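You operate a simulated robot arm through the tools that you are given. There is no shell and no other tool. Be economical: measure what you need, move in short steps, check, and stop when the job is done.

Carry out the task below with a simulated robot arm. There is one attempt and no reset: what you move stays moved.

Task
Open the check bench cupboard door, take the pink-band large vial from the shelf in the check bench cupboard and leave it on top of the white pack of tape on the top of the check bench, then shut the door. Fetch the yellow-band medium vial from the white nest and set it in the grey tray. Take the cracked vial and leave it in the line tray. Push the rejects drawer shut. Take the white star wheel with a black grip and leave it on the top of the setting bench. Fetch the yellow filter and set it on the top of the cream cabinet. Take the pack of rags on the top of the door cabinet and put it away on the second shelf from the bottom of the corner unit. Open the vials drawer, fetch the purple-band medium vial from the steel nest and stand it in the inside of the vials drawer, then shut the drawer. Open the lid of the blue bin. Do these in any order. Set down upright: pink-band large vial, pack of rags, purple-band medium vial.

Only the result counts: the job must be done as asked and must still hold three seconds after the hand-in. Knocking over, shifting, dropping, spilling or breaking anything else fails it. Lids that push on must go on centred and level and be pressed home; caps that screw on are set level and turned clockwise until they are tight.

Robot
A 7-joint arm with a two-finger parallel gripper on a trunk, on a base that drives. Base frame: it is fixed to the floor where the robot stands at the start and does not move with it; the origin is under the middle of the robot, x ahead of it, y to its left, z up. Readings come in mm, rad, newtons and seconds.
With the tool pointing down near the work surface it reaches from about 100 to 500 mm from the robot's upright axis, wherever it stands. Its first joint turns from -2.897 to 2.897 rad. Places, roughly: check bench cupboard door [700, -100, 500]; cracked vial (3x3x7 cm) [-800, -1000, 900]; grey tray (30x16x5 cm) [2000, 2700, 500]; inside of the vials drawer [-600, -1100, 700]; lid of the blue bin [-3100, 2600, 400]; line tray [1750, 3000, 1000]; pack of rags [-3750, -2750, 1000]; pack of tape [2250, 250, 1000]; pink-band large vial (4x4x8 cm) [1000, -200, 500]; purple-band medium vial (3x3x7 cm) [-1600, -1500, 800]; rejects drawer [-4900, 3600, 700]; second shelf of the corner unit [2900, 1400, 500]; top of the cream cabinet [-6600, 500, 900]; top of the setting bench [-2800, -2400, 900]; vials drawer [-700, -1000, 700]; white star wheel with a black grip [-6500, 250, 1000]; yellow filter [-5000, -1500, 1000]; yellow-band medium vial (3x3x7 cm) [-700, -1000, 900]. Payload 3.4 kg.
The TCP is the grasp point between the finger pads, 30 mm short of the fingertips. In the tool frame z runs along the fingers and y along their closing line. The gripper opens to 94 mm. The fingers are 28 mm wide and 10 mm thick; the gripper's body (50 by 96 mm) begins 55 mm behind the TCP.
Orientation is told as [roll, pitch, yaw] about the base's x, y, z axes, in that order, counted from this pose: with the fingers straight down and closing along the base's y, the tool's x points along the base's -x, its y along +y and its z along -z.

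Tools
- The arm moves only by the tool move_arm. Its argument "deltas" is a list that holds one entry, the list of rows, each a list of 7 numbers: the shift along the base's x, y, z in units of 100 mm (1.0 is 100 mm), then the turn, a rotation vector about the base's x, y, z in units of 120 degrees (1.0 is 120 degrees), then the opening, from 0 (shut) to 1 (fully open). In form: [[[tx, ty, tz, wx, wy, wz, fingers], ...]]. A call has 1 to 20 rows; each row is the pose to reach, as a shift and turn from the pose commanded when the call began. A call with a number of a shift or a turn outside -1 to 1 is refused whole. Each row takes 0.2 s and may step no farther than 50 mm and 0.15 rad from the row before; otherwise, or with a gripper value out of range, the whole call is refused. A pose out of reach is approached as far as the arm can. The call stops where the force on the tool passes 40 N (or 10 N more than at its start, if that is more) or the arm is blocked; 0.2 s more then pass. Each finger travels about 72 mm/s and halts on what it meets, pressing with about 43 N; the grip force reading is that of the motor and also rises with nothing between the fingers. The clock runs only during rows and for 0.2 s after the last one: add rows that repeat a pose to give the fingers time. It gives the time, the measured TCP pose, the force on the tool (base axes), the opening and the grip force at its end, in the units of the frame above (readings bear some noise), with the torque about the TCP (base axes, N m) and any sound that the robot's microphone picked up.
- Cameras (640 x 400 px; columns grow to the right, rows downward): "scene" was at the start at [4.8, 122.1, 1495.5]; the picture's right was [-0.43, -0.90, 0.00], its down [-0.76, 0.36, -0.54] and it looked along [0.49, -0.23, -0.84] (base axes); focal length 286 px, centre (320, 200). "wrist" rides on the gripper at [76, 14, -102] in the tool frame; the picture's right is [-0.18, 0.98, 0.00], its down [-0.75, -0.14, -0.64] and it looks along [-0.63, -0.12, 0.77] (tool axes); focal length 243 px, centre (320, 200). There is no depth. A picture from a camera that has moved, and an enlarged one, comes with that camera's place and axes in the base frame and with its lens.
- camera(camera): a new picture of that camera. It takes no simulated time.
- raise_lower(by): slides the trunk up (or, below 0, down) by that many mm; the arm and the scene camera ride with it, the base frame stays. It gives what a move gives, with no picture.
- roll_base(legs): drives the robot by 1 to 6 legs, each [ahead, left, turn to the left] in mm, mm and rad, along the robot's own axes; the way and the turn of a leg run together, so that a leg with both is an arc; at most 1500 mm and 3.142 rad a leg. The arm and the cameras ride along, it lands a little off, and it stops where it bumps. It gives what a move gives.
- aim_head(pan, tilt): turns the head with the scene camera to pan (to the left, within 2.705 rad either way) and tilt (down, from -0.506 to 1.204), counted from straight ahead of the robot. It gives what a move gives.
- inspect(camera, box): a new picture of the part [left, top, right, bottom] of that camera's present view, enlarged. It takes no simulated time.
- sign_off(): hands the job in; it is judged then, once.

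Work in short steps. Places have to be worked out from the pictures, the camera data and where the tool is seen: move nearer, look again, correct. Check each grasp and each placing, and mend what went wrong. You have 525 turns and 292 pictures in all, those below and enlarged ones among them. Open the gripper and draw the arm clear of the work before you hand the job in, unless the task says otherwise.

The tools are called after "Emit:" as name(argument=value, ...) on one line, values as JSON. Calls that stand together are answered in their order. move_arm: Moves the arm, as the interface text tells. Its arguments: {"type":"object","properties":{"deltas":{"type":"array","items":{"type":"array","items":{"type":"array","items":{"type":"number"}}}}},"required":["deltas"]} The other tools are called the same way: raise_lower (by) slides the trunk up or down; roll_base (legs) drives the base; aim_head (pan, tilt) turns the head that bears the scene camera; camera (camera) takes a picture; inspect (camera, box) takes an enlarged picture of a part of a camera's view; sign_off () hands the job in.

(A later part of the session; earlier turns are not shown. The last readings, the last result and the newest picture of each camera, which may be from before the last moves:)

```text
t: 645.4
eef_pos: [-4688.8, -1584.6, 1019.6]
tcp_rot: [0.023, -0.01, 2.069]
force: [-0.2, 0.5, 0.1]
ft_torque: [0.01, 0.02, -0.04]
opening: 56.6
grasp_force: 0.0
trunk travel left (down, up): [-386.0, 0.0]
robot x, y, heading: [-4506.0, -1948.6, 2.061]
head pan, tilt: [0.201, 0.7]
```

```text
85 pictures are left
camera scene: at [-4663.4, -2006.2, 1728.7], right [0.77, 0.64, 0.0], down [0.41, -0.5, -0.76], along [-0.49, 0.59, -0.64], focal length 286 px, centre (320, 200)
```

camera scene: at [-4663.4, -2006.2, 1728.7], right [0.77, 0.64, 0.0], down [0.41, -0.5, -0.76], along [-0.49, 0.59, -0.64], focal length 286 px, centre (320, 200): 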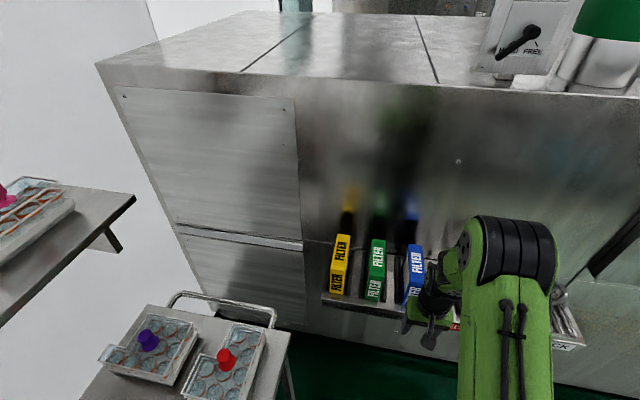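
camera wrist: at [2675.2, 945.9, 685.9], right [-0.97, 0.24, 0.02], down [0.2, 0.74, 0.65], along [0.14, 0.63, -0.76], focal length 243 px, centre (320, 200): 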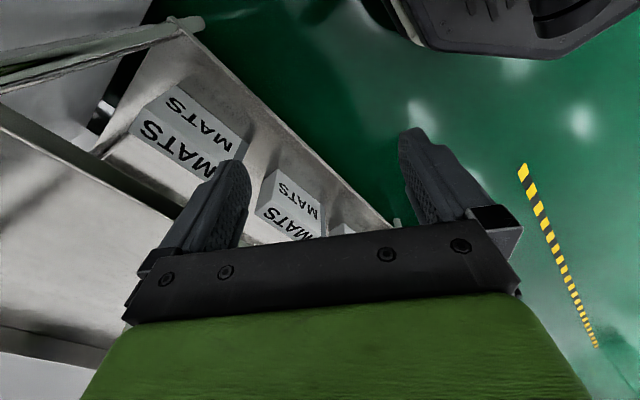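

Emit:
inspect(camera="scene", box=[300, 210, 460, 310])

Emit:
camera(camera="wrist")

```text
4.00 times, centred on (380, 260) of scene
camera zoom: at [-4663.4, -2006.2, 1728.7], right [0.77, 0.64, 0.0], down [0.41, -0.5, -0.76], along [-0.49, 0.59, -0.64], focal length 1145 px, centre (80, -40)
```

zoom: 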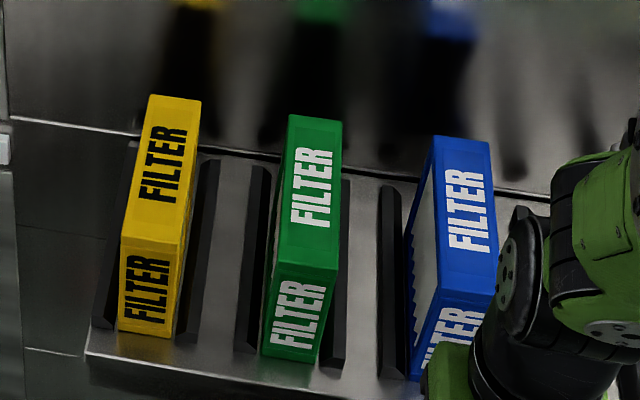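

```text
83 pictures are left
camera wrist: at [-4662.6, -1656.3, 1121.0], right [-0.95, -0.31, 0.02], down [-0.22, 0.73, 0.65], along [-0.22, 0.61, -0.76], focal length 243 px, centre (320, 200)
```

wrist: 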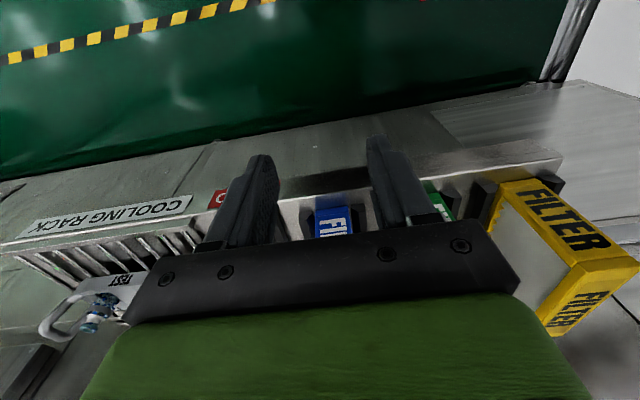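

Yellow filter: top z≈996, centre ≈ (-5003,-1495), ~45 mm thick. Raise the hand, approach diagonally.

Emit:
move_arm(deltas=[[[0, 0, 0.4, 0, 0, 0, 0.75], [0, 0, 0.8, 0.0, 0.0, -0.012, 0.75]]])

Emit:
roll_base(legs=[[110, 50, -0.015]])

Emit:
move_arm(deltas=[[[-0.35, -0.1, 0, 0, 0, 0, 0.75], [-0.7, -0.22, 0, 0, 0, 0, 0.75], [-1.0, -0.32, 0, 0, 0, 0, 0.75]]])

Emit:
camera(camera="wrist")

```text
t: 646.0
eef_pos: [-4688.5, -1586.8, 1101.8]
tcp_rot: [0.021, -0.01, 2.046]
force: [-0.4, 0.0, 0.6]
ft_torque: [0.0, -0.01, 0.04]
opening: 70.4
grasp_force: 0.1
trunk travel left (down, up): [-386.0, 0.0]
robot x, y, heading: [-4507.4, -1948.4, 2.054]
head pan, tilt: [0.201, 0.7]
```

```text
t: 647.3
eef_pos: [-4777.4, -1509.5, 1100.8]
tcp_rot: [0.021, -0.011, 2.03]
force: [0.0, 0.1, -0.1]
ft_torque: [-0.03, -0.01, -0.01]
opening: 70.6
grasp_force: 0.1
trunk travel left (down, up): [-386.0, 0.0]
robot x, y, heading: [-4597.2, -1875.9, 2.041]
head pan, tilt: [0.201, 0.7]
```

```text
t: 648.1
eef_pos: [-4878.0, -1543.2, 1100.8]
tcp_rot: [0.021, -0.012, 2.029]
force: [0.4, -0.6, -0.4]
ft_torque: [-0.02, 0.01, -0.03]
opening: 70.3
grasp_force: 0.0
trunk travel left (down, up): [-386.0, 0.0]
robot x, y, heading: [-4601.3, -1874.2, 2.042]
head pan, tilt: [0.201, 0.7]
```

```text
82 pictures are left
camera wrist: at [-4855.5, -1616.4, 1201.9], right [-0.96, -0.27, 0.02], down [-0.19, 0.74, 0.65], along [-0.19, 0.62, -0.76], focal length 243 px, centre (320, 200)
```

wrist: 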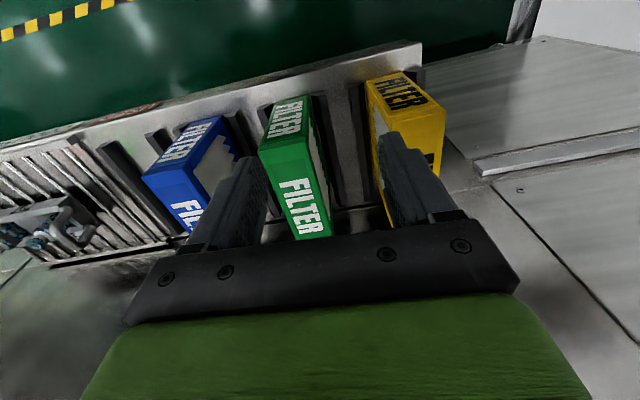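

Emit:
move_arm(deltas=[[[-0.4, 0.1, 0, 0, 0, 0, 0.75], [-0.8, 0.25, 0, 0, 0, 0, 0.75], [-1.0, 0.35, 0, 0, 0, 0, 0.75]]])

Emit:
move_arm(deltas=[[[-0.2, 0.08, -0.2, 0, 0, 0.004, 0.75], [-0.21, 0.085, -0.5, 0, 0, 0.007, 0.75]]])

Emit:
camera(camera="wrist")

```text
t: 648.9
eef_pos: [-4979.4, -1506.7, 1099.9]
tcp_rot: [0.022, -0.009, 2.03]
force: [-0.7, -0.5, 0.7]
ft_torque: [0.0, -0.01, 0.03]
opening: 70.7
grasp_force: 0.1
trunk travel left (down, up): [-386.0, 0.0]
robot x, y, heading: [-4601.4, -1872.3, 2.041]
head pan, tilt: [0.201, 0.7]
```

```text
t: 649.5
eef_pos: [-5000.8, -1500.0, 1050.0]
tcp_rot: [0.023, -0.011, 2.045]
force: [-0.3, -0.1, 0.4]
ft_torque: [0.01, 0.01, 0.0]
opening: 70.7
grasp_force: 0.2
trunk travel left (down, up): [-386.0, 0.0]
robot x, y, heading: [-4600.9, -1874.1, 2.042]
head pan, tilt: [0.201, 0.7]
```

```text
81 pictures are left
camera wrist: at [-4975.4, -1572.7, 1150.3], right [-0.96, -0.29, 0.02], down [-0.2, 0.73, 0.65], along [-0.2, 0.61, -0.76], focal length 243 px, centre (320, 200)
```

wrist: 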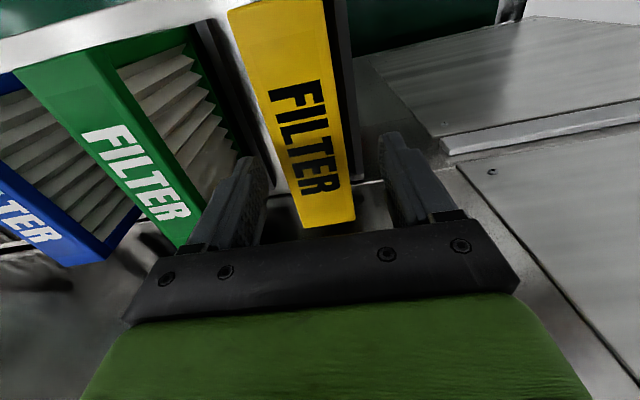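

Centred on the yellow filter. Descend and grip.

Emit:
move_arm(deltas=[[[0, 0, -0.25, 0, 0, 0, 0.75], [0, 0, -0.5, 0, 0, 0, 0.75], [0, 0, -0.75, 0, 0, 0, 0.75]]])

Emit:
move_arm(deltas=[[[0, 0, 0, 0, 0, 0, 0.5], [0, 0, 0, 0, 0, 0, 0.3], [0, 0, 0, 0, 0, 0, 0.3], [0, 0, 0, 0, 0, 0, 0.3]]])

Emit:
move_arm(deltas=[[[0, 0, 0.25, 0, 0, 0, 0.3], [0, 0, 0.5, 0, 0, 0, 0.3], [0, 0, 0.75, 0, 0, 0, 0.3], [0, 0, 1.0, 0, 0, 0, 0.3]]])

Emit:
camera(camera="wrist")

```text
t: 650.3
eef_pos: [-4999.2, -1498.3, 973.6]
tcp_rot: [0.021, -0.01, 2.047]
force: [-0.1, -0.2, -0.1]
ft_torque: [-0.01, -0.02, -0.01]
opening: 70.3
grasp_force: 0.0
trunk travel left (down, up): [-386.0, 0.0]
robot x, y, heading: [-4597.1, -1875.1, 2.049]
head pan, tilt: [0.201, 0.7]
```

```text
t: 651.3
eef_pos: [-4996.7, -1498.3, 973.7]
tcp_rot: [0.021, -0.009, 2.044]
force: [9.6, 3.6, -0.2]
ft_torque: [0.81, -0.78, 0.73]
opening: 49.0
grasp_force: 43.0
trunk travel left (down, up): [-386.0, 0.0]
robot x, y, heading: [-4599.7, -1871.9, 2.041]
head pan, tilt: [0.201, 0.7]
```

```text
t: 652.3
eef_pos: [-4998.9, -1499.3, 1075.3]
tcp_rot: [0.023, -0.011, 2.044]
force: [0.3, -0.2, -2.4]
ft_torque: [-0.01, 0.02, 0.01]
opening: 49.0
grasp_force: 42.9
trunk travel left (down, up): [-386.0, 0.0]
robot x, y, heading: [-4599.5, -1872.0, 2.046]
head pan, tilt: [0.201, 0.7]
```

```text
80 pictures are left
camera wrist: at [-4975.3, -1572.2, 1176.8], right [-0.96, -0.29, 0.02], down [-0.2, 0.74, 0.65], along [-0.2, 0.61, -0.76], focal length 243 px, centre (320, 200)
```

wrist: 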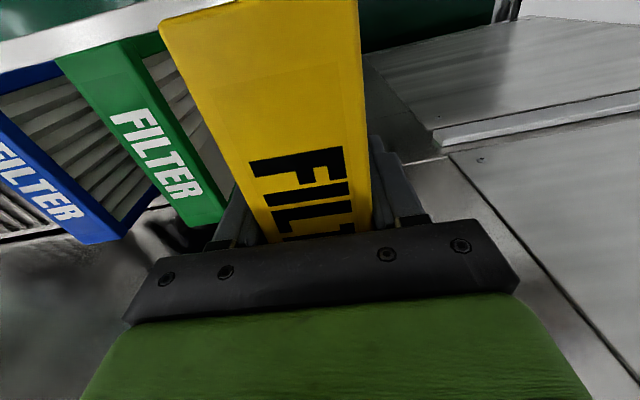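

Filter held. Back out, retract the arm, and drive around the machine to the far side (via the open floor).

Emit:
roll_base(legs=[[-180, 0, 0]])

Emit:
move_arm(deltas=[[[0.3, -0.05, 0, 0, 0, 0, 0.3], [0.65, -0.1, 0, 0, 0, 0, 0.3], [1.0, -0.15, 0, 0, 0, 0, 0.3]]])

Emit:
roll_base(legs=[[0, -1450, 0], [0, -1450, 0], [0, -1450, 0], [0, -1200, 0], [1450, 0, 0], [1450, 0, 0]])

Emit:
aim_head(pan=0.8, tilt=0.3)

Emit:
camera(camera="scene")

```text
t: 653.8
eef_pos: [-4917.5, -1660.7, 1075.8]
tcp_rot: [0.021, -0.01, 2.045]
force: [0.3, -0.5, -1.8]
ft_torque: [-0.02, -0.02, -0.01]
opening: 48.9
grasp_force: 42.8
trunk travel left (down, up): [-386.0, 0.0]
robot x, y, heading: [-4512.5, -2032.7, 2.043]
head pan, tilt: [0.201, 0.7]
```

```text
t: 654.6
eef_pos: [-4816.8, -1675.4, 1076.4]
tcp_rot: [0.024, -0.01, 2.046]
force: [0.4, 0.2, -2.1]
ft_torque: [0.0, 0.03, 0.01]
opening: 48.8
grasp_force: 42.9
trunk travel left (down, up): [-386.0, 0.0]
robot x, y, heading: [-4514.7, -2036.4, 2.042]
head pan, tilt: [0.201, 0.7]
```

```text
t: 694.7
eef_pos: [-1264.6, 3421.2, 1075.5]
tcp_rot: [0.019, -0.011, 2.06]
force: [-0.6, 0.5, -1.8]
ft_torque: [0.0, -0.01, -0.02]
opening: 49.1
grasp_force: 42.5
trunk travel left (down, up): [-386.0, 0.0]
robot x, y, heading: [-962.9, 3065.7, 2.056]
head pan, tilt: [0.201, 0.7]
```

```text
t: 695.7
eef_pos: [-1264.1, 3420.5, 1075.9]
tcp_rot: [0.022, -0.009, 2.059]
force: [-0.3, 0.5, -2.0]
ft_torque: [0.03, -0.02, -0.03]
opening: 48.9
grasp_force: 43.0
trunk travel left (down, up): [-386.0, 0.0]
robot x, y, heading: [-960.7, 3063.1, 2.06]
head pan, tilt: [0.799, 0.3]
```

```text
79 pictures are left
camera scene: at [-1153.4, 2967.1, 1764.8], right [0.28, 0.96, 0.0], down [0.28, -0.08, -0.95], along [-0.92, 0.27, -0.3], focal length 286 px, centre (320, 200)
```

scene: 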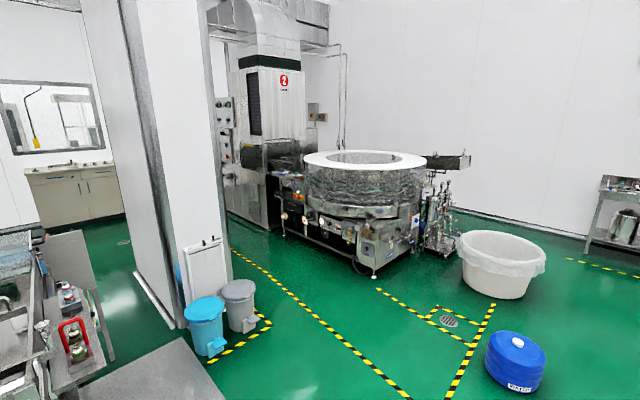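

I see the blue pedal bin, a pillar, and the cream cabinet far beyond at left. I move to the lane in front of it and look along it.

Emit:
roll_base(legs=[[300, 0, -0.015], [0, 700, 0]])

Emit:
aim_head(pan=1.57, tilt=0.45)

Emit:
camera(camera="scene")

```text
t: 701.2
eef_pos: [-2020.2, 3370.2, 1075.8]
tcp_rot: [0.022, -0.009, 2.051]
force: [-0.5, 0.3, -2.6]
ft_torque: [-0.05, 0.01, 0.02]
opening: 48.9
grasp_force: 42.9
trunk travel left (down, up): [-386.0, 0.0]
robot x, y, heading: [-1718.3, 3010.6, 2.049]
head pan, tilt: [0.799, 0.3]
```

```text
t: 702.3
eef_pos: [-2019.3, 3370.7, 1075.7]
tcp_rot: [0.02, -0.011, 2.051]
force: [0.3, 0.7, -3.1]
ft_torque: [0.01, -0.01, -0.01]
opening: 49.1
grasp_force: 43.4
trunk travel left (down, up): [-386.0, 0.0]
robot x, y, heading: [-1716.1, 3009.1, 2.046]
head pan, tilt: [1.571, 0.45]
```

```text
78 pictures are left
camera scene: at [-1905.1, 2846.0, 1750.9], right [-0.46, 0.89, 0.0], down [0.39, 0.2, -0.9], along [-0.8, -0.41, -0.44], focal length 286 px, centre (320, 200)
```

scene: 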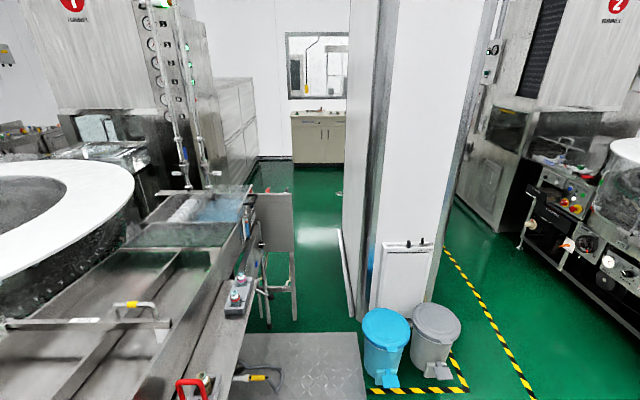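

The left lane is too narrow; I'll pass right of the pillar. Drive around the bins, turn to face down that lane, and look.

Emit:
roll_base(legs=[[650, 0, 0], [500, 700, 0], [0, 0, 1.571]])

Emit:
aim_head(pan=0, tilt=0.45)

Emit:
camera(camera="scene")

```text
t: 713.9
eef_pos: [-3223.9, 3417.4, 1075.4]
tcp_rot: [0.022, -0.011, -2.678]
force: [-0.6, 0.1, -1.6]
ft_torque: [-0.03, 0.01, 0.0]
opening: 49.2
grasp_force: 43.0
trunk travel left (down, up): [-386.0, 0.0]
robot x, y, heading: [-2861.4, 3713.5, -2.679]
head pan, tilt: [1.571, 0.45]
```

```text
t: 715.5
eef_pos: [-3222.9, 3417.0, 1075.7]
tcp_rot: [0.02, -0.012, -2.677]
force: [-0.4, -0.1, -2.4]
ft_torque: [0.0, 0.04, -0.02]
opening: 49.0
grasp_force: 43.4
trunk travel left (down, up): [-386.0, 0.0]
robot x, y, heading: [-2857.2, 3716.4, -2.679]
head pan, tilt: [0.0, 0.45]
```

```text
77 pictures are left
camera scene: at [-2818.8, 3563.1, 1750.9], right [-0.45, 0.89, 0.0], down [0.39, 0.19, -0.9], along [-0.81, -0.4, -0.44], focal length 286 px, centre (320, 200)
```

scene: 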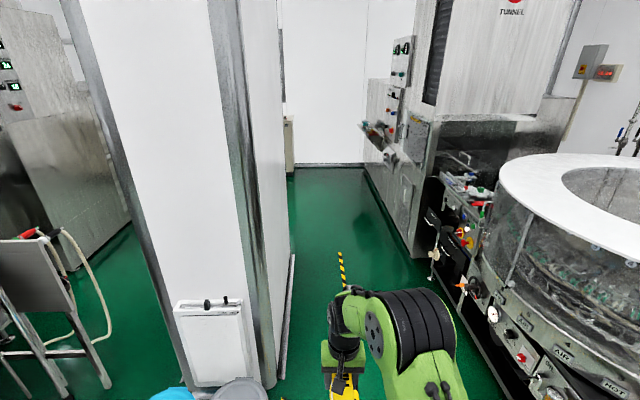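

Lane is wide. Drive ahead past the pillar.

Emit:
roll_base(legs=[[1450, 0, 0.01], [1450, 0, 0], [300, 0, 0]])

Emit:
aim_head(pan=0.3, tilt=0.45)

Emit:
camera(camera="scene")

```text
t: 730.9
eef_pos: [-6023.8, 1983.9, 1076.3]
tcp_rot: [0.021, -0.008, -2.658]
force: [-0.4, -0.8, -3.0]
ft_torque: [0.03, -0.02, 0.02]
opening: 49.1
grasp_force: 43.0
trunk travel left (down, up): [-386.0, 0.0]
robot x, y, heading: [-5666.5, 2289.1, -2.659]
head pan, tilt: [0.0, 0.45]
```

```text
t: 731.7
eef_pos: [-6022.3, 1984.3, 1076.1]
tcp_rot: [0.021, -0.01, -2.656]
force: [0.3, 0.0, -1.6]
ft_torque: [0.0, 0.0, -0.01]
opening: 49.2
grasp_force: 43.0
trunk travel left (down, up): [-386.0, 0.0]
robot x, y, heading: [-5664.5, 2288.9, -2.658]
head pan, tilt: [0.3, 0.45]
```

```text
76 pictures are left
camera scene: at [-5605.0, 2116.3, 1750.9], right [-0.7, 0.71, 0.0], down [0.31, 0.31, -0.9], along [-0.64, -0.63, -0.44], focal length 286 px, centre (320, 200)
```

scene: 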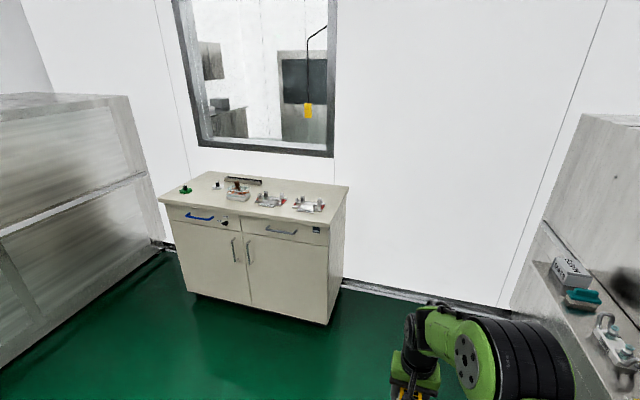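

Emit:
inspect(camera="scene", box=[150, 160, 360, 291])

```text
3.05 times, centred on (255, 226) of scene
camera zoom: at [-5605.0, 2116.3, 1750.9], right [-0.7, 0.71, 0.0], down [0.31, 0.31, -0.9], along [-0.64, -0.63, -0.44], focal length 872 px, centre (518, 122)
```

zoom: 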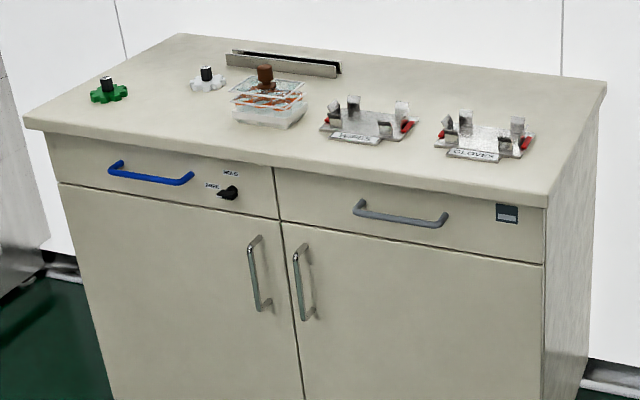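

Two star wheels are there; the white one with a black grip at ≈(-6473,192). The cabinet's front strip is free; I'll set the filter at u≈-5460, n≈3455. Drive there.

Emit:
roll_base(legs=[[0, 0, -0.012], [500, 1045, 0], [300, 0, 0]])

Emit:
aim_head(pan=0, tilt=0.8)

Emit:
camera(camera="scene")

Emit:
camera(camera="wrist")

```text
t: 739.5
eef_pos: [-6263.9, 705.2, 1075.6]
tcp_rot: [0.02, -0.009, -2.649]
force: [0.2, 0.0, -2.1]
ft_torque: [0.02, 0.01, 0.0]
opening: 49.2
grasp_force: 42.9
trunk travel left (down, up): [-386.0, 0.0]
robot x, y, heading: [-5908.0, 1010.8, -2.655]
head pan, tilt: [0.3, 0.45]
```

```text
t: 740.3
eef_pos: [-6263.7, 705.9, 1076.4]
tcp_rot: [0.021, -0.011, -2.648]
force: [0.8, 1.0, -2.6]
ft_torque: [0.01, 0.02, 0.01]
opening: 49.0
grasp_force: 43.1
trunk travel left (down, up): [-386.0, 0.0]
robot x, y, heading: [-5910.4, 1012.6, -2.653]
head pan, tilt: [0.0, 0.799]
```

```text
74 pictures are left
camera scene: at [-5853.5, 868.4, 1720.5], right [-0.47, 0.88, 0.0], down [0.63, 0.34, -0.7], along [-0.62, -0.33, -0.72], focal length 286 px, centre (320, 200)
```

scene: 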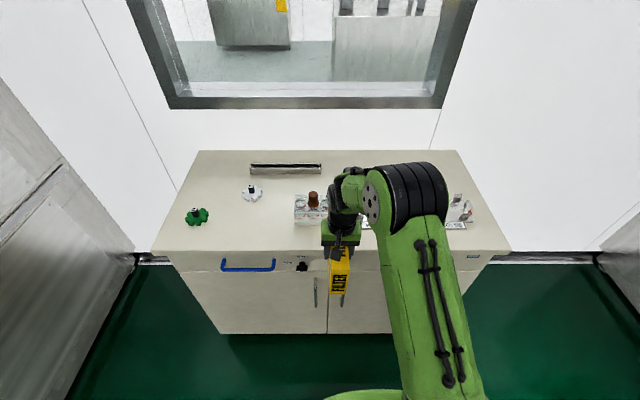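

```text
73 pictures are left
camera wrist: at [-6190.4, 733.4, 1177.3], right [0.3, -0.95, 0.02], down [-0.73, -0.22, 0.65], along [-0.61, -0.21, -0.76], focal length 243 px, centre (320, 200)
```

wrist: 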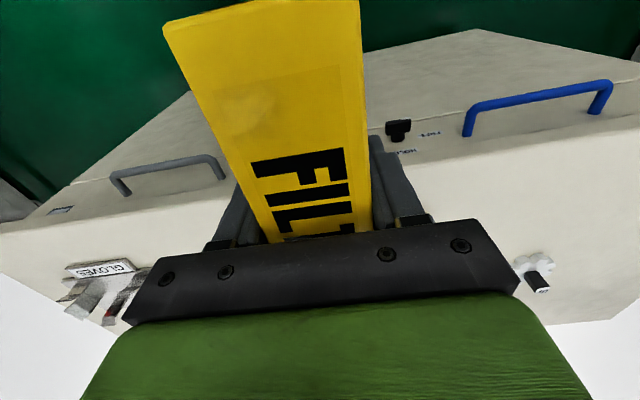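

Emit:
roll_base(legs=[[212, 0, -0.01]])

Emit:
camera(camera="scene")

```text
t: 742.0
eef_pos: [-6454.7, 611.6, 1075.9]
tcp_rot: [0.02, -0.008, -2.66]
force: [-0.2, 0.5, -2.7]
ft_torque: [0.01, 0.0, 0.05]
opening: 49.1
grasp_force: 43.2
trunk travel left (down, up): [-386.0, 0.0]
robot x, y, heading: [-6092.7, 913.6, -2.663]
head pan, tilt: [0.0, 0.799]
```

```text
72 pictures are left
camera scene: at [-6042.6, 769.3, 1720.5], right [-0.46, 0.89, 0.0], down [0.64, 0.33, -0.7], along [-0.62, -0.32, -0.72], focal length 286 px, centre (320, 200)
```

scene: 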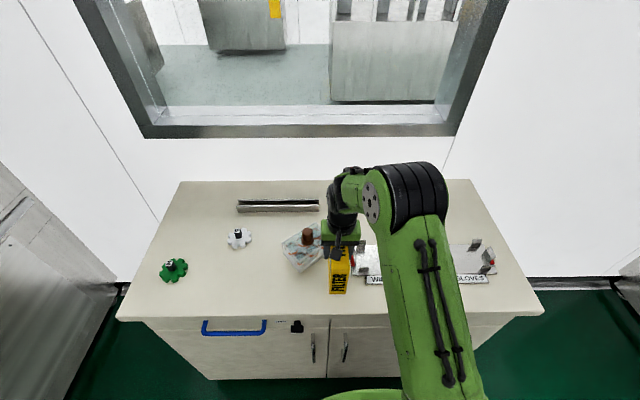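

Emit:
move_arm(deltas=[[[-0.11, -0.055, 0, 0, 0, 0, 0.3]]])

Emit:
raise_lower(by=-60)

Emit:
inspect(camera="scene", box=[260, 200, 420, 300])

```text
t: 742.4
eef_pos: [-6464.3, 605.1, 1077.0]
tcp_rot: [0.02, -0.008, -2.659]
force: [0.3, 0.9, -1.9]
ft_torque: [0.04, -0.01, -0.01]
opening: 49.2
grasp_force: 42.5
trunk travel left (down, up): [-386.0, 0.0]
robot x, y, heading: [-6097.9, 913.8, -2.661]
head pan, tilt: [0.0, 0.799]
```

```text
t: 743.4
eef_pos: [-6463.2, 606.1, 1016.3]
tcp_rot: [0.021, -0.01, -2.66]
force: [2.9, 1.4, 10.9]
ft_torque: [-0.03, 0.64, -0.08]
opening: 48.9
grasp_force: 42.5
trunk travel left (down, up): [-326.0, 60.0]
robot x, y, heading: [-6097.9, 914.7, -2.655]
head pan, tilt: [0.0, 0.799]
```

```text
4.00 times, centred on (340, 250) of scene
camera zoom: at [-6040.4, 770.4, 1660.4], right [-0.46, 0.89, 0.0], down [0.64, 0.33, -0.7], along [-0.62, -0.32, -0.72], focal length 1145 px, centre (240, 0)
```

zoom: 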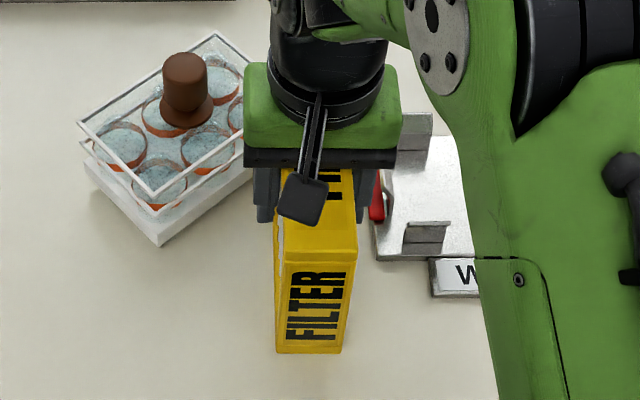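

The filter touches the cabinet top. Release gently.

Emit:
move_arm(deltas=[[[0, 0, -0.01, 0, 0, 0, 0.3], [0, 0, -0.01, 0, 0, 0, 0.54], [0, 0, -0.01, 0, 0, 0, 0.6], [0, 0, -0.01, 0, 0, 0, 0.7], [0, 0, -0.01, 0, 0, 0, 0.7]]])

Emit:
raise_lower(by=60)

Emit:
move_arm(deltas=[[[0, 0, 0.3, 0, 0, 0, 0.7], [0, 0, 0.6, 0, 0, 0, 0.6]]])

Emit:
camera(camera="wrist")

```text
t: 744.6
eef_pos: [-6463.7, 605.2, 1016.7]
tcp_rot: [0.019, -0.011, -2.662]
force: [-0.1, -0.3, -0.5]
ft_torque: [0.0, 0.0, 0.0]
opening: 65.9
grasp_force: 0.1
trunk travel left (down, up): [-326.0, 60.0]
robot x, y, heading: [-6092.8, 915.8, -2.66]
head pan, tilt: [0.0, 0.799]
```

```text
t: 745.6
eef_pos: [-6463.2, 606.1, 1076.7]
tcp_rot: [0.021, -0.011, -2.661]
force: [0.2, -0.8, -0.5]
ft_torque: [-0.03, 0.03, 0.03]
opening: 65.8
grasp_force: 0.1
trunk travel left (down, up): [-386.0, 0.0]
robot x, y, heading: [-6096.2, 914.3, -2.664]
head pan, tilt: [0.0, 0.799]
```

```text
t: 746.2
eef_pos: [-6463.9, 606.4, 1135.4]
tcp_rot: [0.023, -0.011, -2.659]
force: [-0.6, 0.2, -0.4]
ft_torque: [-0.03, 0.01, 0.0]
opening: 56.8
grasp_force: 0.1
trunk travel left (down, up): [-386.0, 0.0]
robot x, y, heading: [-6096.9, 914.5, -2.666]
head pan, tilt: [0.0, 0.799]
```

```text
70 pictures are left
camera wrist: at [-6390.2, 631.9, 1236.3], right [0.29, -0.96, 0.02], down [-0.73, -0.21, 0.65], along [-0.61, -0.21, -0.76], focal length 243 px, centre (320, 200)
```

wrist: 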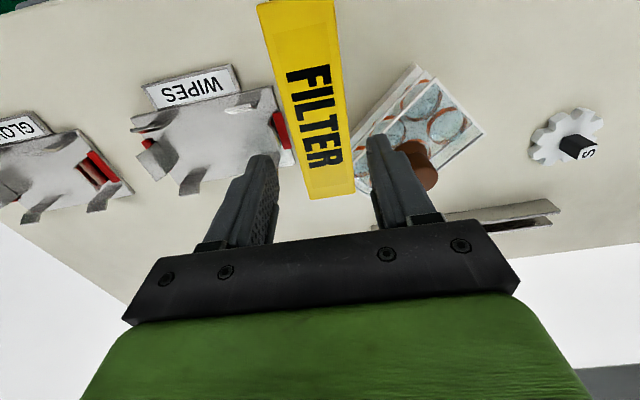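

Filter stands on the cabinet. Now the white star wheel at ≈(-6438,242): shift left and extend.

Emit:
roll_base(legs=[[0, 335, 0], [40, 0, 0]])

Emit:
move_arm(deltas=[[[-0.3, -0.15, 0, 0, 0, 0, 0.5], [-0.6, -0.3, -0.1, 0, 0, 0, 0.5], [-0.88, -0.45, -0.3, 0, 0, 0, 0.5]]])

Emit:
camera(camera="wrist")

```text
t: 748.9
eef_pos: [-6344.4, 289.5, 1134.4]
tcp_rot: [0.022, -0.01, -2.663]
force: [-0.4, 0.1, -0.1]
ft_torque: [0.02, -0.06, -0.02]
opening: 56.2
grasp_force: 0.0
trunk travel left (down, up): [-386.0, 0.0]
robot x, y, heading: [-5974.9, 598.4, -2.665]
head pan, tilt: [0.0, 0.799]
```

```text
t: 749.6
eef_pos: [-6432.1, 244.0, 1105.1]
tcp_rot: [0.02, -0.007, -2.662]
force: [-0.3, 0.3, 0.5]
ft_torque: [0.03, 0.01, -0.01]
opening: 47.3
grasp_force: 0.0
trunk travel left (down, up): [-386.0, 0.0]
robot x, y, heading: [-5977.0, 599.5, -2.665]
head pan, tilt: [0.0, 0.799]
```

```text
69 pictures are left
camera wrist: at [-6359.2, 270.1, 1205.4], right [0.29, -0.96, 0.02], down [-0.74, -0.21, 0.64], along [-0.61, -0.2, -0.76], focal length 243 px, centre (320, 200)
```

wrist: 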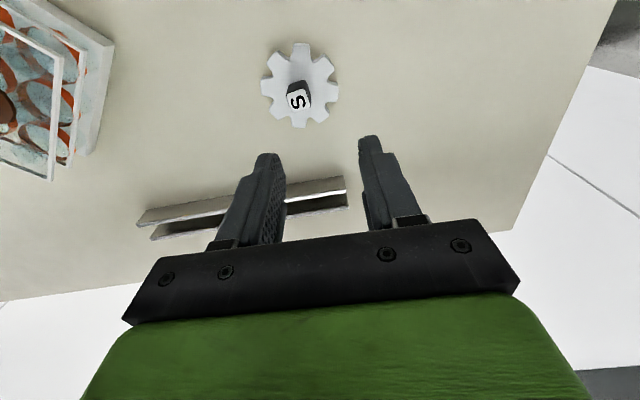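

Emit:
move_arm(deltas=[[[-0.03, 0.1, -0.3, 0, 0, 0, 0.5], [-0.06, 0.19, -0.6, 0, 0, 0, 0.5], [-0.06, 0.19, -1.0, 0, 0, 0, 0.5]]])

Emit:
inspect(camera="wrist", box=[220, 80, 420, 230])

```text
t: 750.5
eef_pos: [-6437.3, 264.7, 1002.9]
tcp_rot: [0.02, -0.01, -2.662]
force: [0.5, -0.6, 0.4]
ft_torque: [-0.02, -0.02, 0.01]
opening: 46.9
grasp_force: 0.1
trunk travel left (down, up): [-386.0, 0.0]
robot x, y, heading: [-5973.6, 598.1, -2.662]
head pan, tilt: [0.0, 0.799]
```

```text
2.67 times, centred on (320, 155) of wrist
camera zoom: at [-6364.0, 290.7, 1104.7], right [0.29, -0.96, 0.02], down [-0.73, -0.21, 0.65], along [-0.61, -0.21, -0.76], focal length 647 px, centre (320, 320)
```

zoom: 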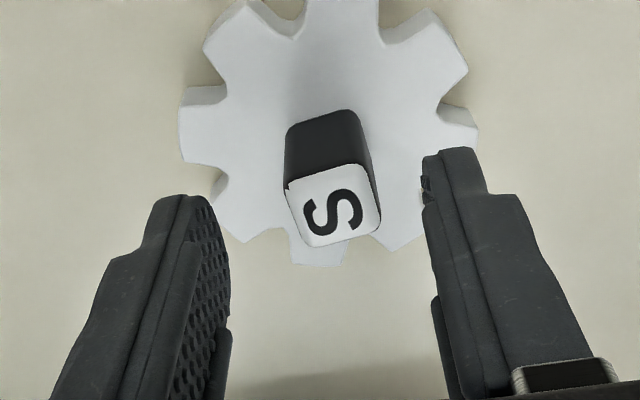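

Knob axis ≈ (-6439,260), top z≈967, turned ~19°. I yaw the tool to match, descend and grip.

Emit:
move_arm(deltas=[[[-0.01, -0.03, -0.05, 0, 0, 0.055, 0.5], [-0.015, -0.045, -0.1, 0, 0, 0.11, 0.5], [-0.015, -0.045, -0.2, 0, 0, 0.155, 0.5], [-0.015, -0.045, -0.3, 0, 0, 0.155, 0.5], [-0.015, -0.045, -0.375, 0, 0, 0.155, 0.5]]])

Emit:
inspect(camera="wrist", box=[220, 80, 420, 230])

```text
t: 751.9
eef_pos: [-6440.8, 258.1, 974.2]
tcp_rot: [0.017, -0.023, -2.339]
force: [4.5, 2.3, 20.0]
ft_torque: [0.58, 0.15, -0.16]
opening: 46.1
grasp_force: 0.1
trunk travel left (down, up): [-386.0, 0.0]
robot x, y, heading: [-5972.8, 597.6, -2.664]
head pan, tilt: [0.0, 0.799]
stopped in row 5: the force on the tool passed its limit at 43 N (the readings are from after the stop); the commanded pose is now the measured one
```

```text
2.67 times, centred on (320, 155) of wrist
camera zoom: at [-6378.7, 307.4, 1074.3], right [0.58, -0.81, 0.02], down [-0.62, -0.43, 0.66], along [-0.53, -0.39, -0.75], focal length 647 px, centre (320, 320)
```

zoom: 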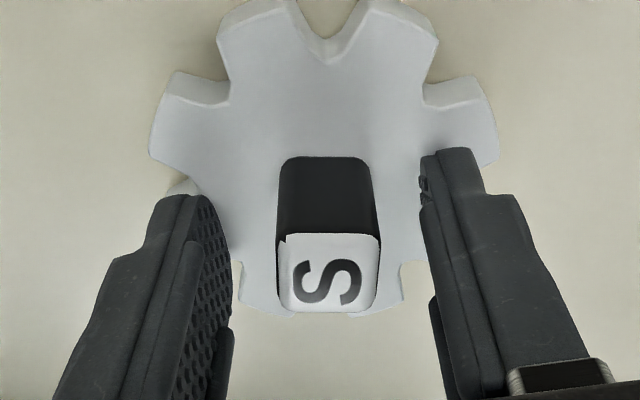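

Tips touched the wheel disc. Lift 3 mm and close on the grip.

Emit:
move_arm(deltas=[[[0, 0, 0.03, 0, 0, 0, 0.4], [0, 0, 0.03, 0, 0, 0, 0.2], [0, 0, 0.03, 0, 0, 0, 0.05], [0, 0, 0.03, 0, 0, 0, 0.05], [0, 0, 0.03, 0, 0, 0, 0.05]]])

Emit:
move_arm(deltas=[[[0, 0, 0.25, 0, 0, 0, 0.05], [0, 0, 0.6, 0, 0, 0, 0.05], [0, 0, 1.0, 0, 0, 0, 0.05]]])

Emit:
camera(camera="wrist")

```text
t: 753.0
eef_pos: [-6441.1, 257.9, 974.4]
tcp_rot: [0.019, -0.019, -2.338]
force: [1.6, 1.1, 5.5]
ft_torque: [0.21, 0.08, -0.09]
opening: 23.3
grasp_force: 43.5
trunk travel left (down, up): [-386.0, 0.0]
robot x, y, heading: [-5972.2, 600.7, -2.665]
head pan, tilt: [0.0, 0.799]
```

```text
t: 753.9
eef_pos: [-6438.7, 256.8, 1075.7]
tcp_rot: [0.02, -0.019, -2.336]
force: [-0.1, 0.8, -0.7]
ft_torque: [0.0, 0.02, -0.04]
opening: 23.2
grasp_force: 42.9
trunk travel left (down, up): [-386.0, 0.0]
robot x, y, heading: [-5974.5, 599.2, -2.663]
head pan, tilt: [0.0, 0.799]
```

```text
66 pictures are left
camera wrist: at [-6376.1, 307.0, 1175.9], right [0.58, -0.81, 0.02], down [-0.62, -0.43, 0.65], along [-0.52, -0.39, -0.76], focal length 243 px, centre (320, 200)
```

wrist: 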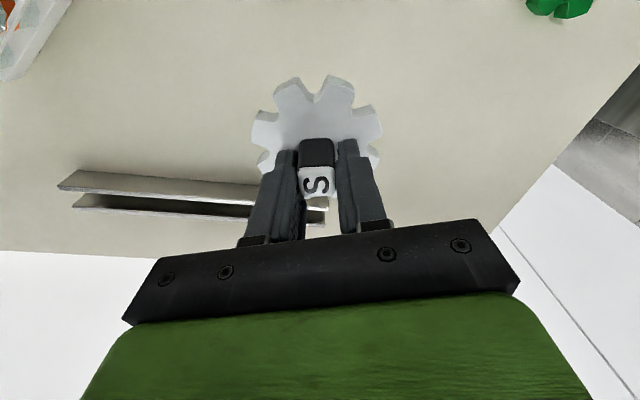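

Star wheel held. Retract and drive all the way around to the setting bench.

Emit:
move_arm(deltas=[[[0.3, 0.15, 0, 0, 0, 0, 0.05], [0.6, 0.3, 0, 0, 0, 0, 0.05], [0.85, 0.44, 0, 0, 0, 0, 0.05]]])

Emit:
roll_base(legs=[[-400, 0, 0], [0, -1400, 0], [-1450, 0, 0], [-1450, 0, 0], [-900, 0, 0], [-800, 750, 0]])

Emit:
roll_base(legs=[[-650, 700, 0], [0, 1450, 0], [0, 1350, 0], [1450, 0, 0], [1450, 0, 0], [1000, 0, 0]])

```text
t: 754.6
eef_pos: [-6354.9, 303.8, 1074.4]
tcp_rot: [0.017, -0.021, -2.337]
force: [-1.1, -0.3, -0.2]
ft_torque: [0.0, 0.02, 0.0]
opening: 23.4
grasp_force: 42.9
trunk travel left (down, up): [-386.0, 0.0]
robot x, y, heading: [-5975.7, 594.6, -2.664]
head pan, tilt: [0.0, 0.799]
```

```text
t: 787.0
eef_pos: [-2225.2, 3192.9, 1075.7]
tcp_rot: [0.02, -0.018, -2.342]
force: [-0.4, 0.5, -0.5]
ft_torque: [0.01, -0.02, -0.03]
opening: 23.0
grasp_force: 43.2
trunk travel left (down, up): [-386.0, 0.0]
robot x, y, heading: [-1840.5, 3487.3, -2.672]
head pan, tilt: [0.0, 0.799]
```

```text
t: 823.4
eef_pos: [-3555.8, -1366.6, 1074.0]
tcp_rot: [0.019, -0.018, -2.35]
force: [0.3, 0.3, -0.8]
ft_torque: [0.02, -0.02, 0.04]
opening: 23.0
grasp_force: 43.0
trunk travel left (down, up): [-386.0, 0.0]
robot x, y, heading: [-3170.3, -1077.2, -2.675]
head pan, tilt: [0.0, 0.799]
```

Turn to the setting bench, approach, and look for a free spot.

Emit:
roll_base(legs=[[250, 0, 0], [0, 0, 1.575], [420, 0, 0]])

Emit:
camera(camera="scene")

```text
t: 831.2
eef_pos: [-2924.2, -1950.0, 1075.2]
tcp_rot: [0.019, -0.02, -0.792]
force: [0.5, 0.0, -0.1]
ft_torque: [-0.01, 0.01, -0.02]
opening: 23.2
grasp_force: 42.6
trunk travel left (down, up): [-386.0, 0.0]
robot x, y, heading: [-3212.8, -1562.0, -1.118]
head pan, tilt: [0.0, 0.799]
```

```text
65 pictures are left
camera scene: at [-3063.8, -1513.6, 1720.5], right [-0.9, -0.44, 0.0], down [-0.31, 0.65, -0.7], along [0.3, -0.63, -0.72], focal length 286 px, centre (320, 200)
```

scene: 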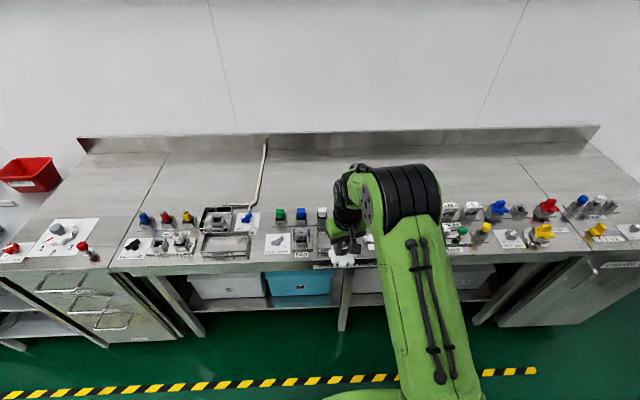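

Emit:
roll_base(legs=[[200, -20, 0.018], [30, 0, 0], [30, 0, 0]])

Emit:
move_arm(deltas=[[[0.13, -0.26, 0, 0, 0, 0, 0.05], [0.27, -0.53, 0, 0, 0, 0, 0.05], [0.42, -0.82, -0.05, 0, 0, 0, 0.05]]])

Emit:
camera(camera="wrist")

```text
t: 833.6
eef_pos: [-2818.7, -2180.0, 1075.9]
tcp_rot: [0.019, -0.024, -0.771]
force: [0.0, 0.3, -0.5]
ft_torque: [-0.02, -0.02, 0.02]
opening: 23.1
grasp_force: 43.1
trunk travel left (down, up): [-386.0, 0.0]
robot x, y, heading: [-3115.0, -1798.4, -1.098]
head pan, tilt: [0.0, 0.799]
```

```text
t: 834.5
eef_pos: [-2774.8, -2267.4, 1066.9]
tcp_rot: [0.021, -0.016, -0.77]
force: [-0.1, -0.1, -0.8]
ft_torque: [-0.02, 0.02, 0.0]
opening: 23.2
grasp_force: 42.9
trunk travel left (down, up): [-386.0, 0.0]
robot x, y, heading: [-3113.1, -1798.3, -1.1]
head pan, tilt: [0.0, 0.799]
```

```text
64 pictures are left
camera wrist: at [-2822.6, -2201.4, 1167.7], right [0.82, 0.58, 0.02], down [0.43, -0.63, 0.65], along [0.39, -0.52, -0.76], focal length 243 px, centre (320, 200)
```

wrist: 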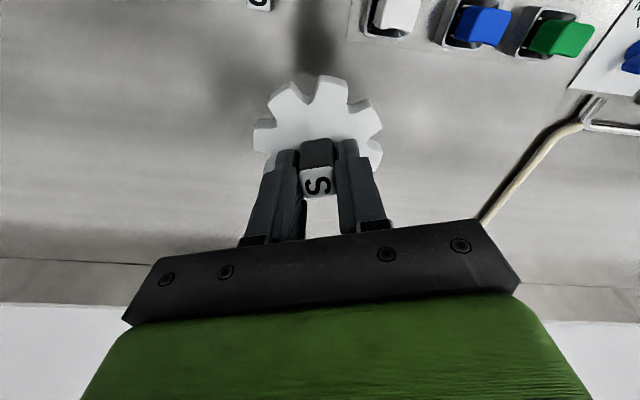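

Free surface below. Lower with the trunk, then gently to contact.

Emit:
raise_lower(by=-130)

Emit:
move_arm(deltas=[[[0, 0, -0.06, 0, 0, 0, 0.05], [0, 0, -0.12, 0, 0, 0, 0.05], [0, 0, -0.18, 0, 0, 0, 0.05], [0, 0, -0.24, 0, 0, 0, 0.05]]])

Emit:
camera(camera="wrist")

```text
t: 836.0
eef_pos: [-2774.5, -2265.6, 938.1]
tcp_rot: [0.02, -0.017, -0.77]
force: [0.1, -0.8, -0.5]
ft_torque: [0.0, 0.0, 0.0]
opening: 23.2
grasp_force: 43.3
trunk travel left (down, up): [-256.0, 130.0]
robot x, y, heading: [-3115.5, -1801.0, -1.096]
head pan, tilt: [0.0, 0.799]
```

```text
t: 837.0
eef_pos: [-2775.5, -2263.1, 915.4]
tcp_rot: [0.018, -0.021, -0.769]
force: [-0.2, -0.3, -0.9]
ft_torque: [-0.02, 0.03, -0.01]
opening: 23.1
grasp_force: 43.0
trunk travel left (down, up): [-256.0, 130.0]
robot x, y, heading: [-3114.9, -1796.1, -1.103]
head pan, tilt: [0.0, 0.799]
```

```text
63 pictures are left
camera wrist: at [-2823.3, -2199.8, 1014.8], right [0.82, 0.58, 0.02], down [0.43, -0.63, 0.65], along [0.39, -0.52, -0.76], focal length 243 px, centre (320, 200)
```

wrist: 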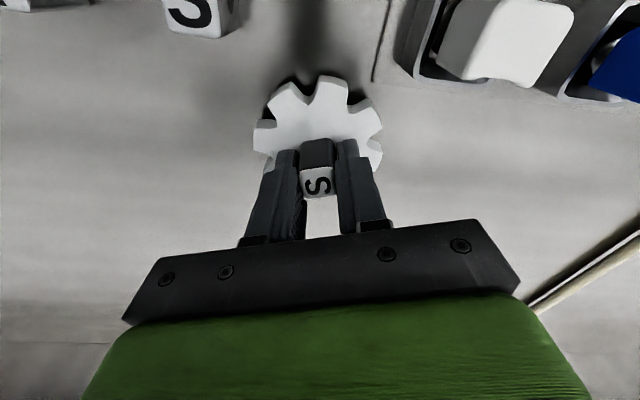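

Close to the surface (shadow nearly joined). Continue down slowly.

Emit:
move_arm(deltas=[[[0, 0, -0.04, 0, 0, 0, 0.05], [0, 0, -0.08, 0, 0, 0, 0.05], [0, 0, -0.12, 0, 0, 0, 0.05], [0, 0, -0.16, 0, 0, 0, 0.05], [0, 0, -0.2, 0, 0, 0, 0.05]]])

```text
t: 838.1
eef_pos: [-2772.3, -2266.5, 904.0]
tcp_rot: [0.019, -0.033, -0.771]
force: [-3.3, 4.8, 21.4]
ft_torque: [0.58, 0.87, -0.11]
opening: 23.0
grasp_force: 43.1
trunk travel left (down, up): [-256.0, 130.0]
robot x, y, heading: [-3110.9, -1800.8, -1.096]
head pan, tilt: [0.0, 0.799]
stopped in row 5: the force on the tool passed its limit at 45 N (the readings are from after the stop); the commanded pose is now the measured one
```

Contact. Ease up, release, lift away, and check.

Emit:
move_arm(deltas=[[[0, 0, 0.02, 0, 0, 0, 0.05], [0, 0, 0.02, 0, 0, 0, 0.3], [0, 0, 0.02, 0, 0, 0, 0.45], [0, 0, 0.02, 0, 0, 0, 0.5]]])

Emit:
raise_lower(by=130)

Emit:
camera(camera="wrist")

```text
t: 839.1
eef_pos: [-2772.6, -2265.1, 903.5]
tcp_rot: [0.018, -0.032, -0.769]
force: [4.6, 2.0, 17.1]
ft_torque: [-0.1, 0.33, -0.01]
opening: 43.7
grasp_force: 0.1
trunk travel left (down, up): [-256.0, 130.0]
robot x, y, heading: [-3111.8, -1800.6, -1.098]
head pan, tilt: [0.0, 0.799]
```

```text
t: 840.7
eef_pos: [-2773.1, -2267.9, 1034.7]
tcp_rot: [0.018, -0.03, -0.77]
force: [-0.2, 0.9, 0.0]
ft_torque: [0.02, -0.04, -0.01]
opening: 46.8
grasp_force: 0.1
trunk travel left (down, up): [-386.0, 0.0]
robot x, y, heading: [-3111.8, -1800.1, -1.098]
head pan, tilt: [0.0, 0.799]
```

```text
62 pictures are left
camera wrist: at [-2822.1, -2201.6, 1133.2], right [0.82, 0.58, 0.02], down [0.42, -0.62, 0.66], along [0.4, -0.53, -0.75], focal length 243 px, centre (320, 200)
```

wrist: 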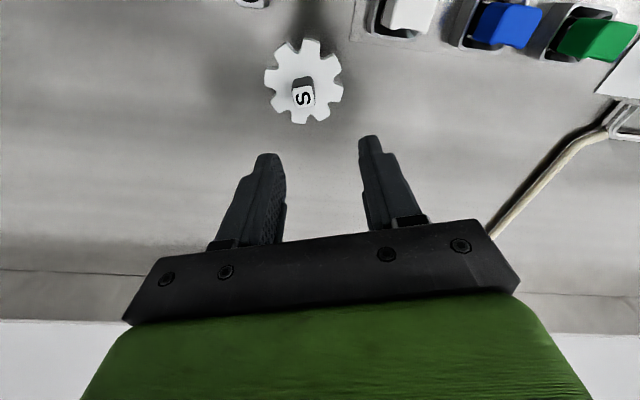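

Star wheel placed. Now drive around to the blue bin.

Emit:
roll_base(legs=[[-640, 0, 0], [0, 0, -1.571], [-1450, 0, 0], [-1450, 0, 0], [-1290, 0, 0], [0, -1450, 0]])

Emit:
roll_base(legs=[[0, -1400, 0], [650, -450, 0], [150, 0, 0]])

Emit:
aim_head(pan=0, tilt=0.6)

Emit:
camera(camera="scene")

```text
t: 874.6
eef_pos: [-741.0, 1586.0, 1032.7]
tcp_rot: [0.017, -0.028, -2.398]
force: [-0.7, 0.2, 0.0]
ft_torque: [-0.04, -0.01, -0.01]
opening: 47.0
grasp_force: 0.0
trunk travel left (down, up): [-386.0, 0.0]
robot x, y, heading: [-252.0, 1897.9, -2.726]
head pan, tilt: [0.0, 0.799]
```

```text
t: 886.6
eef_pos: [-2232.9, 3000.7, 1032.1]
tcp_rot: [0.017, -0.028, -2.4]
force: [-0.7, -0.8, 0.9]
ft_torque: [0.03, 0.0, -0.04]
opening: 47.2
grasp_force: 0.0
trunk travel left (down, up): [-386.0, 0.0]
robot x, y, heading: [-1745.9, 3310.2, -2.728]
head pan, tilt: [0.0, 0.799]
```

```text
t: 887.3
eef_pos: [-2231.3, 3001.6, 1032.4]
tcp_rot: [0.017, -0.029, -2.398]
force: [-0.2, -0.1, -0.5]
ft_torque: [-0.01, 0.0, -0.01]
opening: 47.0
grasp_force: 0.1
trunk travel left (down, up): [-386.0, 0.0]
robot x, y, heading: [-1746.3, 3309.9, -2.73]
head pan, tilt: [0.0, 0.6]
```

```text
61 pictures are left
camera scene: at [-1707.5, 3162.7, 1737.3], right [-0.4, 0.92, 0.0], down [0.52, 0.23, -0.82], along [-0.75, -0.33, -0.57], focal length 286 px, centre (320, 200)
```

scene: 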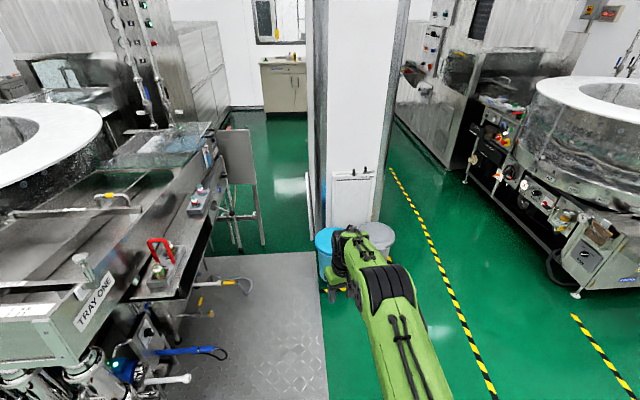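

Emit:
roll_base(legs=[[0, 0, 0.06], [350, -350, 0]])

Emit:
raise_lower(by=-386)

Emit:
aim_head(pan=0.35, tilt=0.75)

Emit:
inspect(camera="scene", box=[160, 50, 480, 250])

```text
t: 890.6
eef_pos: [-2683.3, 3128.7, 1032.8]
tcp_rot: [0.017, -0.03, -2.349]
force: [0.5, 0.5, -0.2]
ft_torque: [-0.04, -0.02, 0.0]
opening: 47.0
grasp_force: 0.0
trunk travel left (down, up): [-386.0, 0.0]
robot x, y, heading: [-2216.7, 3465.6, -2.675]
head pan, tilt: [0.0, 0.6]
```

```text
t: 894.4
eef_pos: [-2684.3, 3129.4, 647.9]
tcp_rot: [0.018, -0.032, -2.349]
force: [0.9, 0.0, -0.8]
ft_torque: [0.01, 0.03, -0.02]
opening: 47.3
grasp_force: 0.2
trunk travel left (down, up): [0.0, 386.0]
robot x, y, heading: [-2216.8, 3463.9, -2.674]
head pan, tilt: [0.0, 0.6]
```

```text
t: 895.2
eef_pos: [-2684.3, 3129.3, 648.5]
tcp_rot: [0.017, -0.031, -2.35]
force: [0.5, 0.0, -0.3]
ft_torque: [-0.01, -0.01, -0.01]
opening: 46.8
grasp_force: 0.0
trunk travel left (down, up): [0.0, 386.0]
robot x, y, heading: [-2211.7, 3467.1, -2.677]
head pan, tilt: [0.351, 0.75]
```

```text
2.00 times, centred on (320, 150) of scene
camera zoom: at [-2146.7, 3295.3, 1340.0], right [-0.73, 0.69, 0.0], down [0.47, 0.5, -0.73], along [-0.5, -0.53, -0.68], focal length 572 px, centre (320, 300)
```

zoom: 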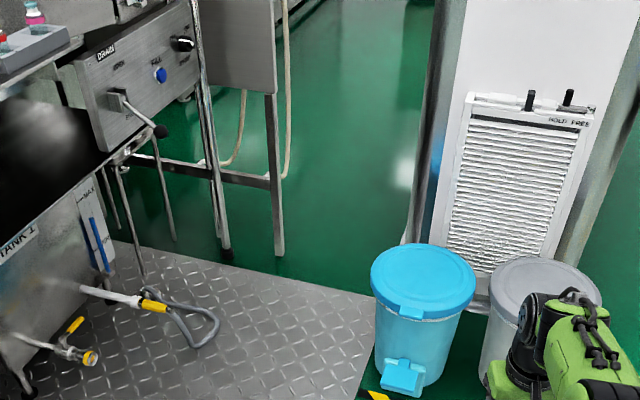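

The bin lid (≈260 mm disc, z≈400) has a front tab toward me at ≈(-2970,2735). I can pinch the tab sideways with the tool vertical and swing the lid up. Approach it.

Emit:
move_arm(deltas=[[[0.25, 0.13, -0.2, 0, 0, -0.05, 0.7], [0.5, 0.26, -0.4, 0, 0, -0.1, 0.9], [0.76, 0.39, -0.6, 0, 0, -0.153, 0.9]]])

Emit:
roll_base(legs=[[470, 133, 0]])

Emit:
camera(camera="wrist")

```text
t: 896.0
eef_pos: [-2608.0, 3167.7, 588.5]
tcp_rot: [0.017, -0.028, -2.672]
force: [0.3, -1.0, 0.8]
ft_torque: [0.02, -0.01, 0.01]
opening: 84.7
grasp_force: 0.0
trunk travel left (down, up): [0.0, 386.0]
robot x, y, heading: [-2211.3, 3465.4, -2.678]
head pan, tilt: [0.351, 0.75]
```

```text
t: 898.9
eef_pos: [-2972.8, 2838.7, 588.0]
tcp_rot: [0.018, -0.029, -2.67]
force: [-0.1, 0.5, 0.5]
ft_torque: [0.0, 0.0, 0.0]
opening: 84.6
grasp_force: 0.0
trunk travel left (down, up): [0.0, 386.0]
robot x, y, heading: [-2580.3, 3133.9, -2.675]
head pan, tilt: [0.351, 0.75]
```

```text
59 pictures are left
camera wrist: at [-2897.2, 2864.6, 687.4], right [0.28, -0.96, 0.02], down [-0.72, -0.2, 0.66], along [-0.63, -0.2, -0.75], focal length 243 px, centre (320, 200)
```

wrist: 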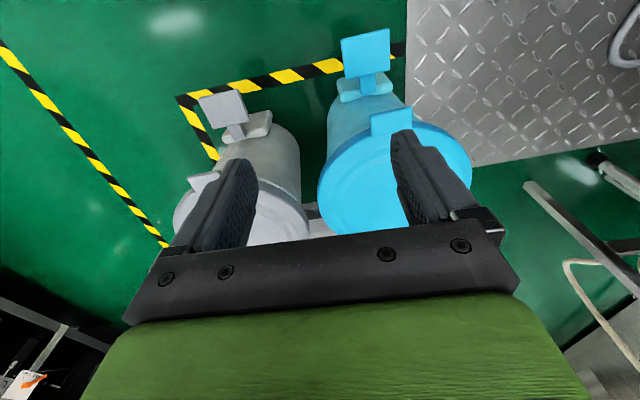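

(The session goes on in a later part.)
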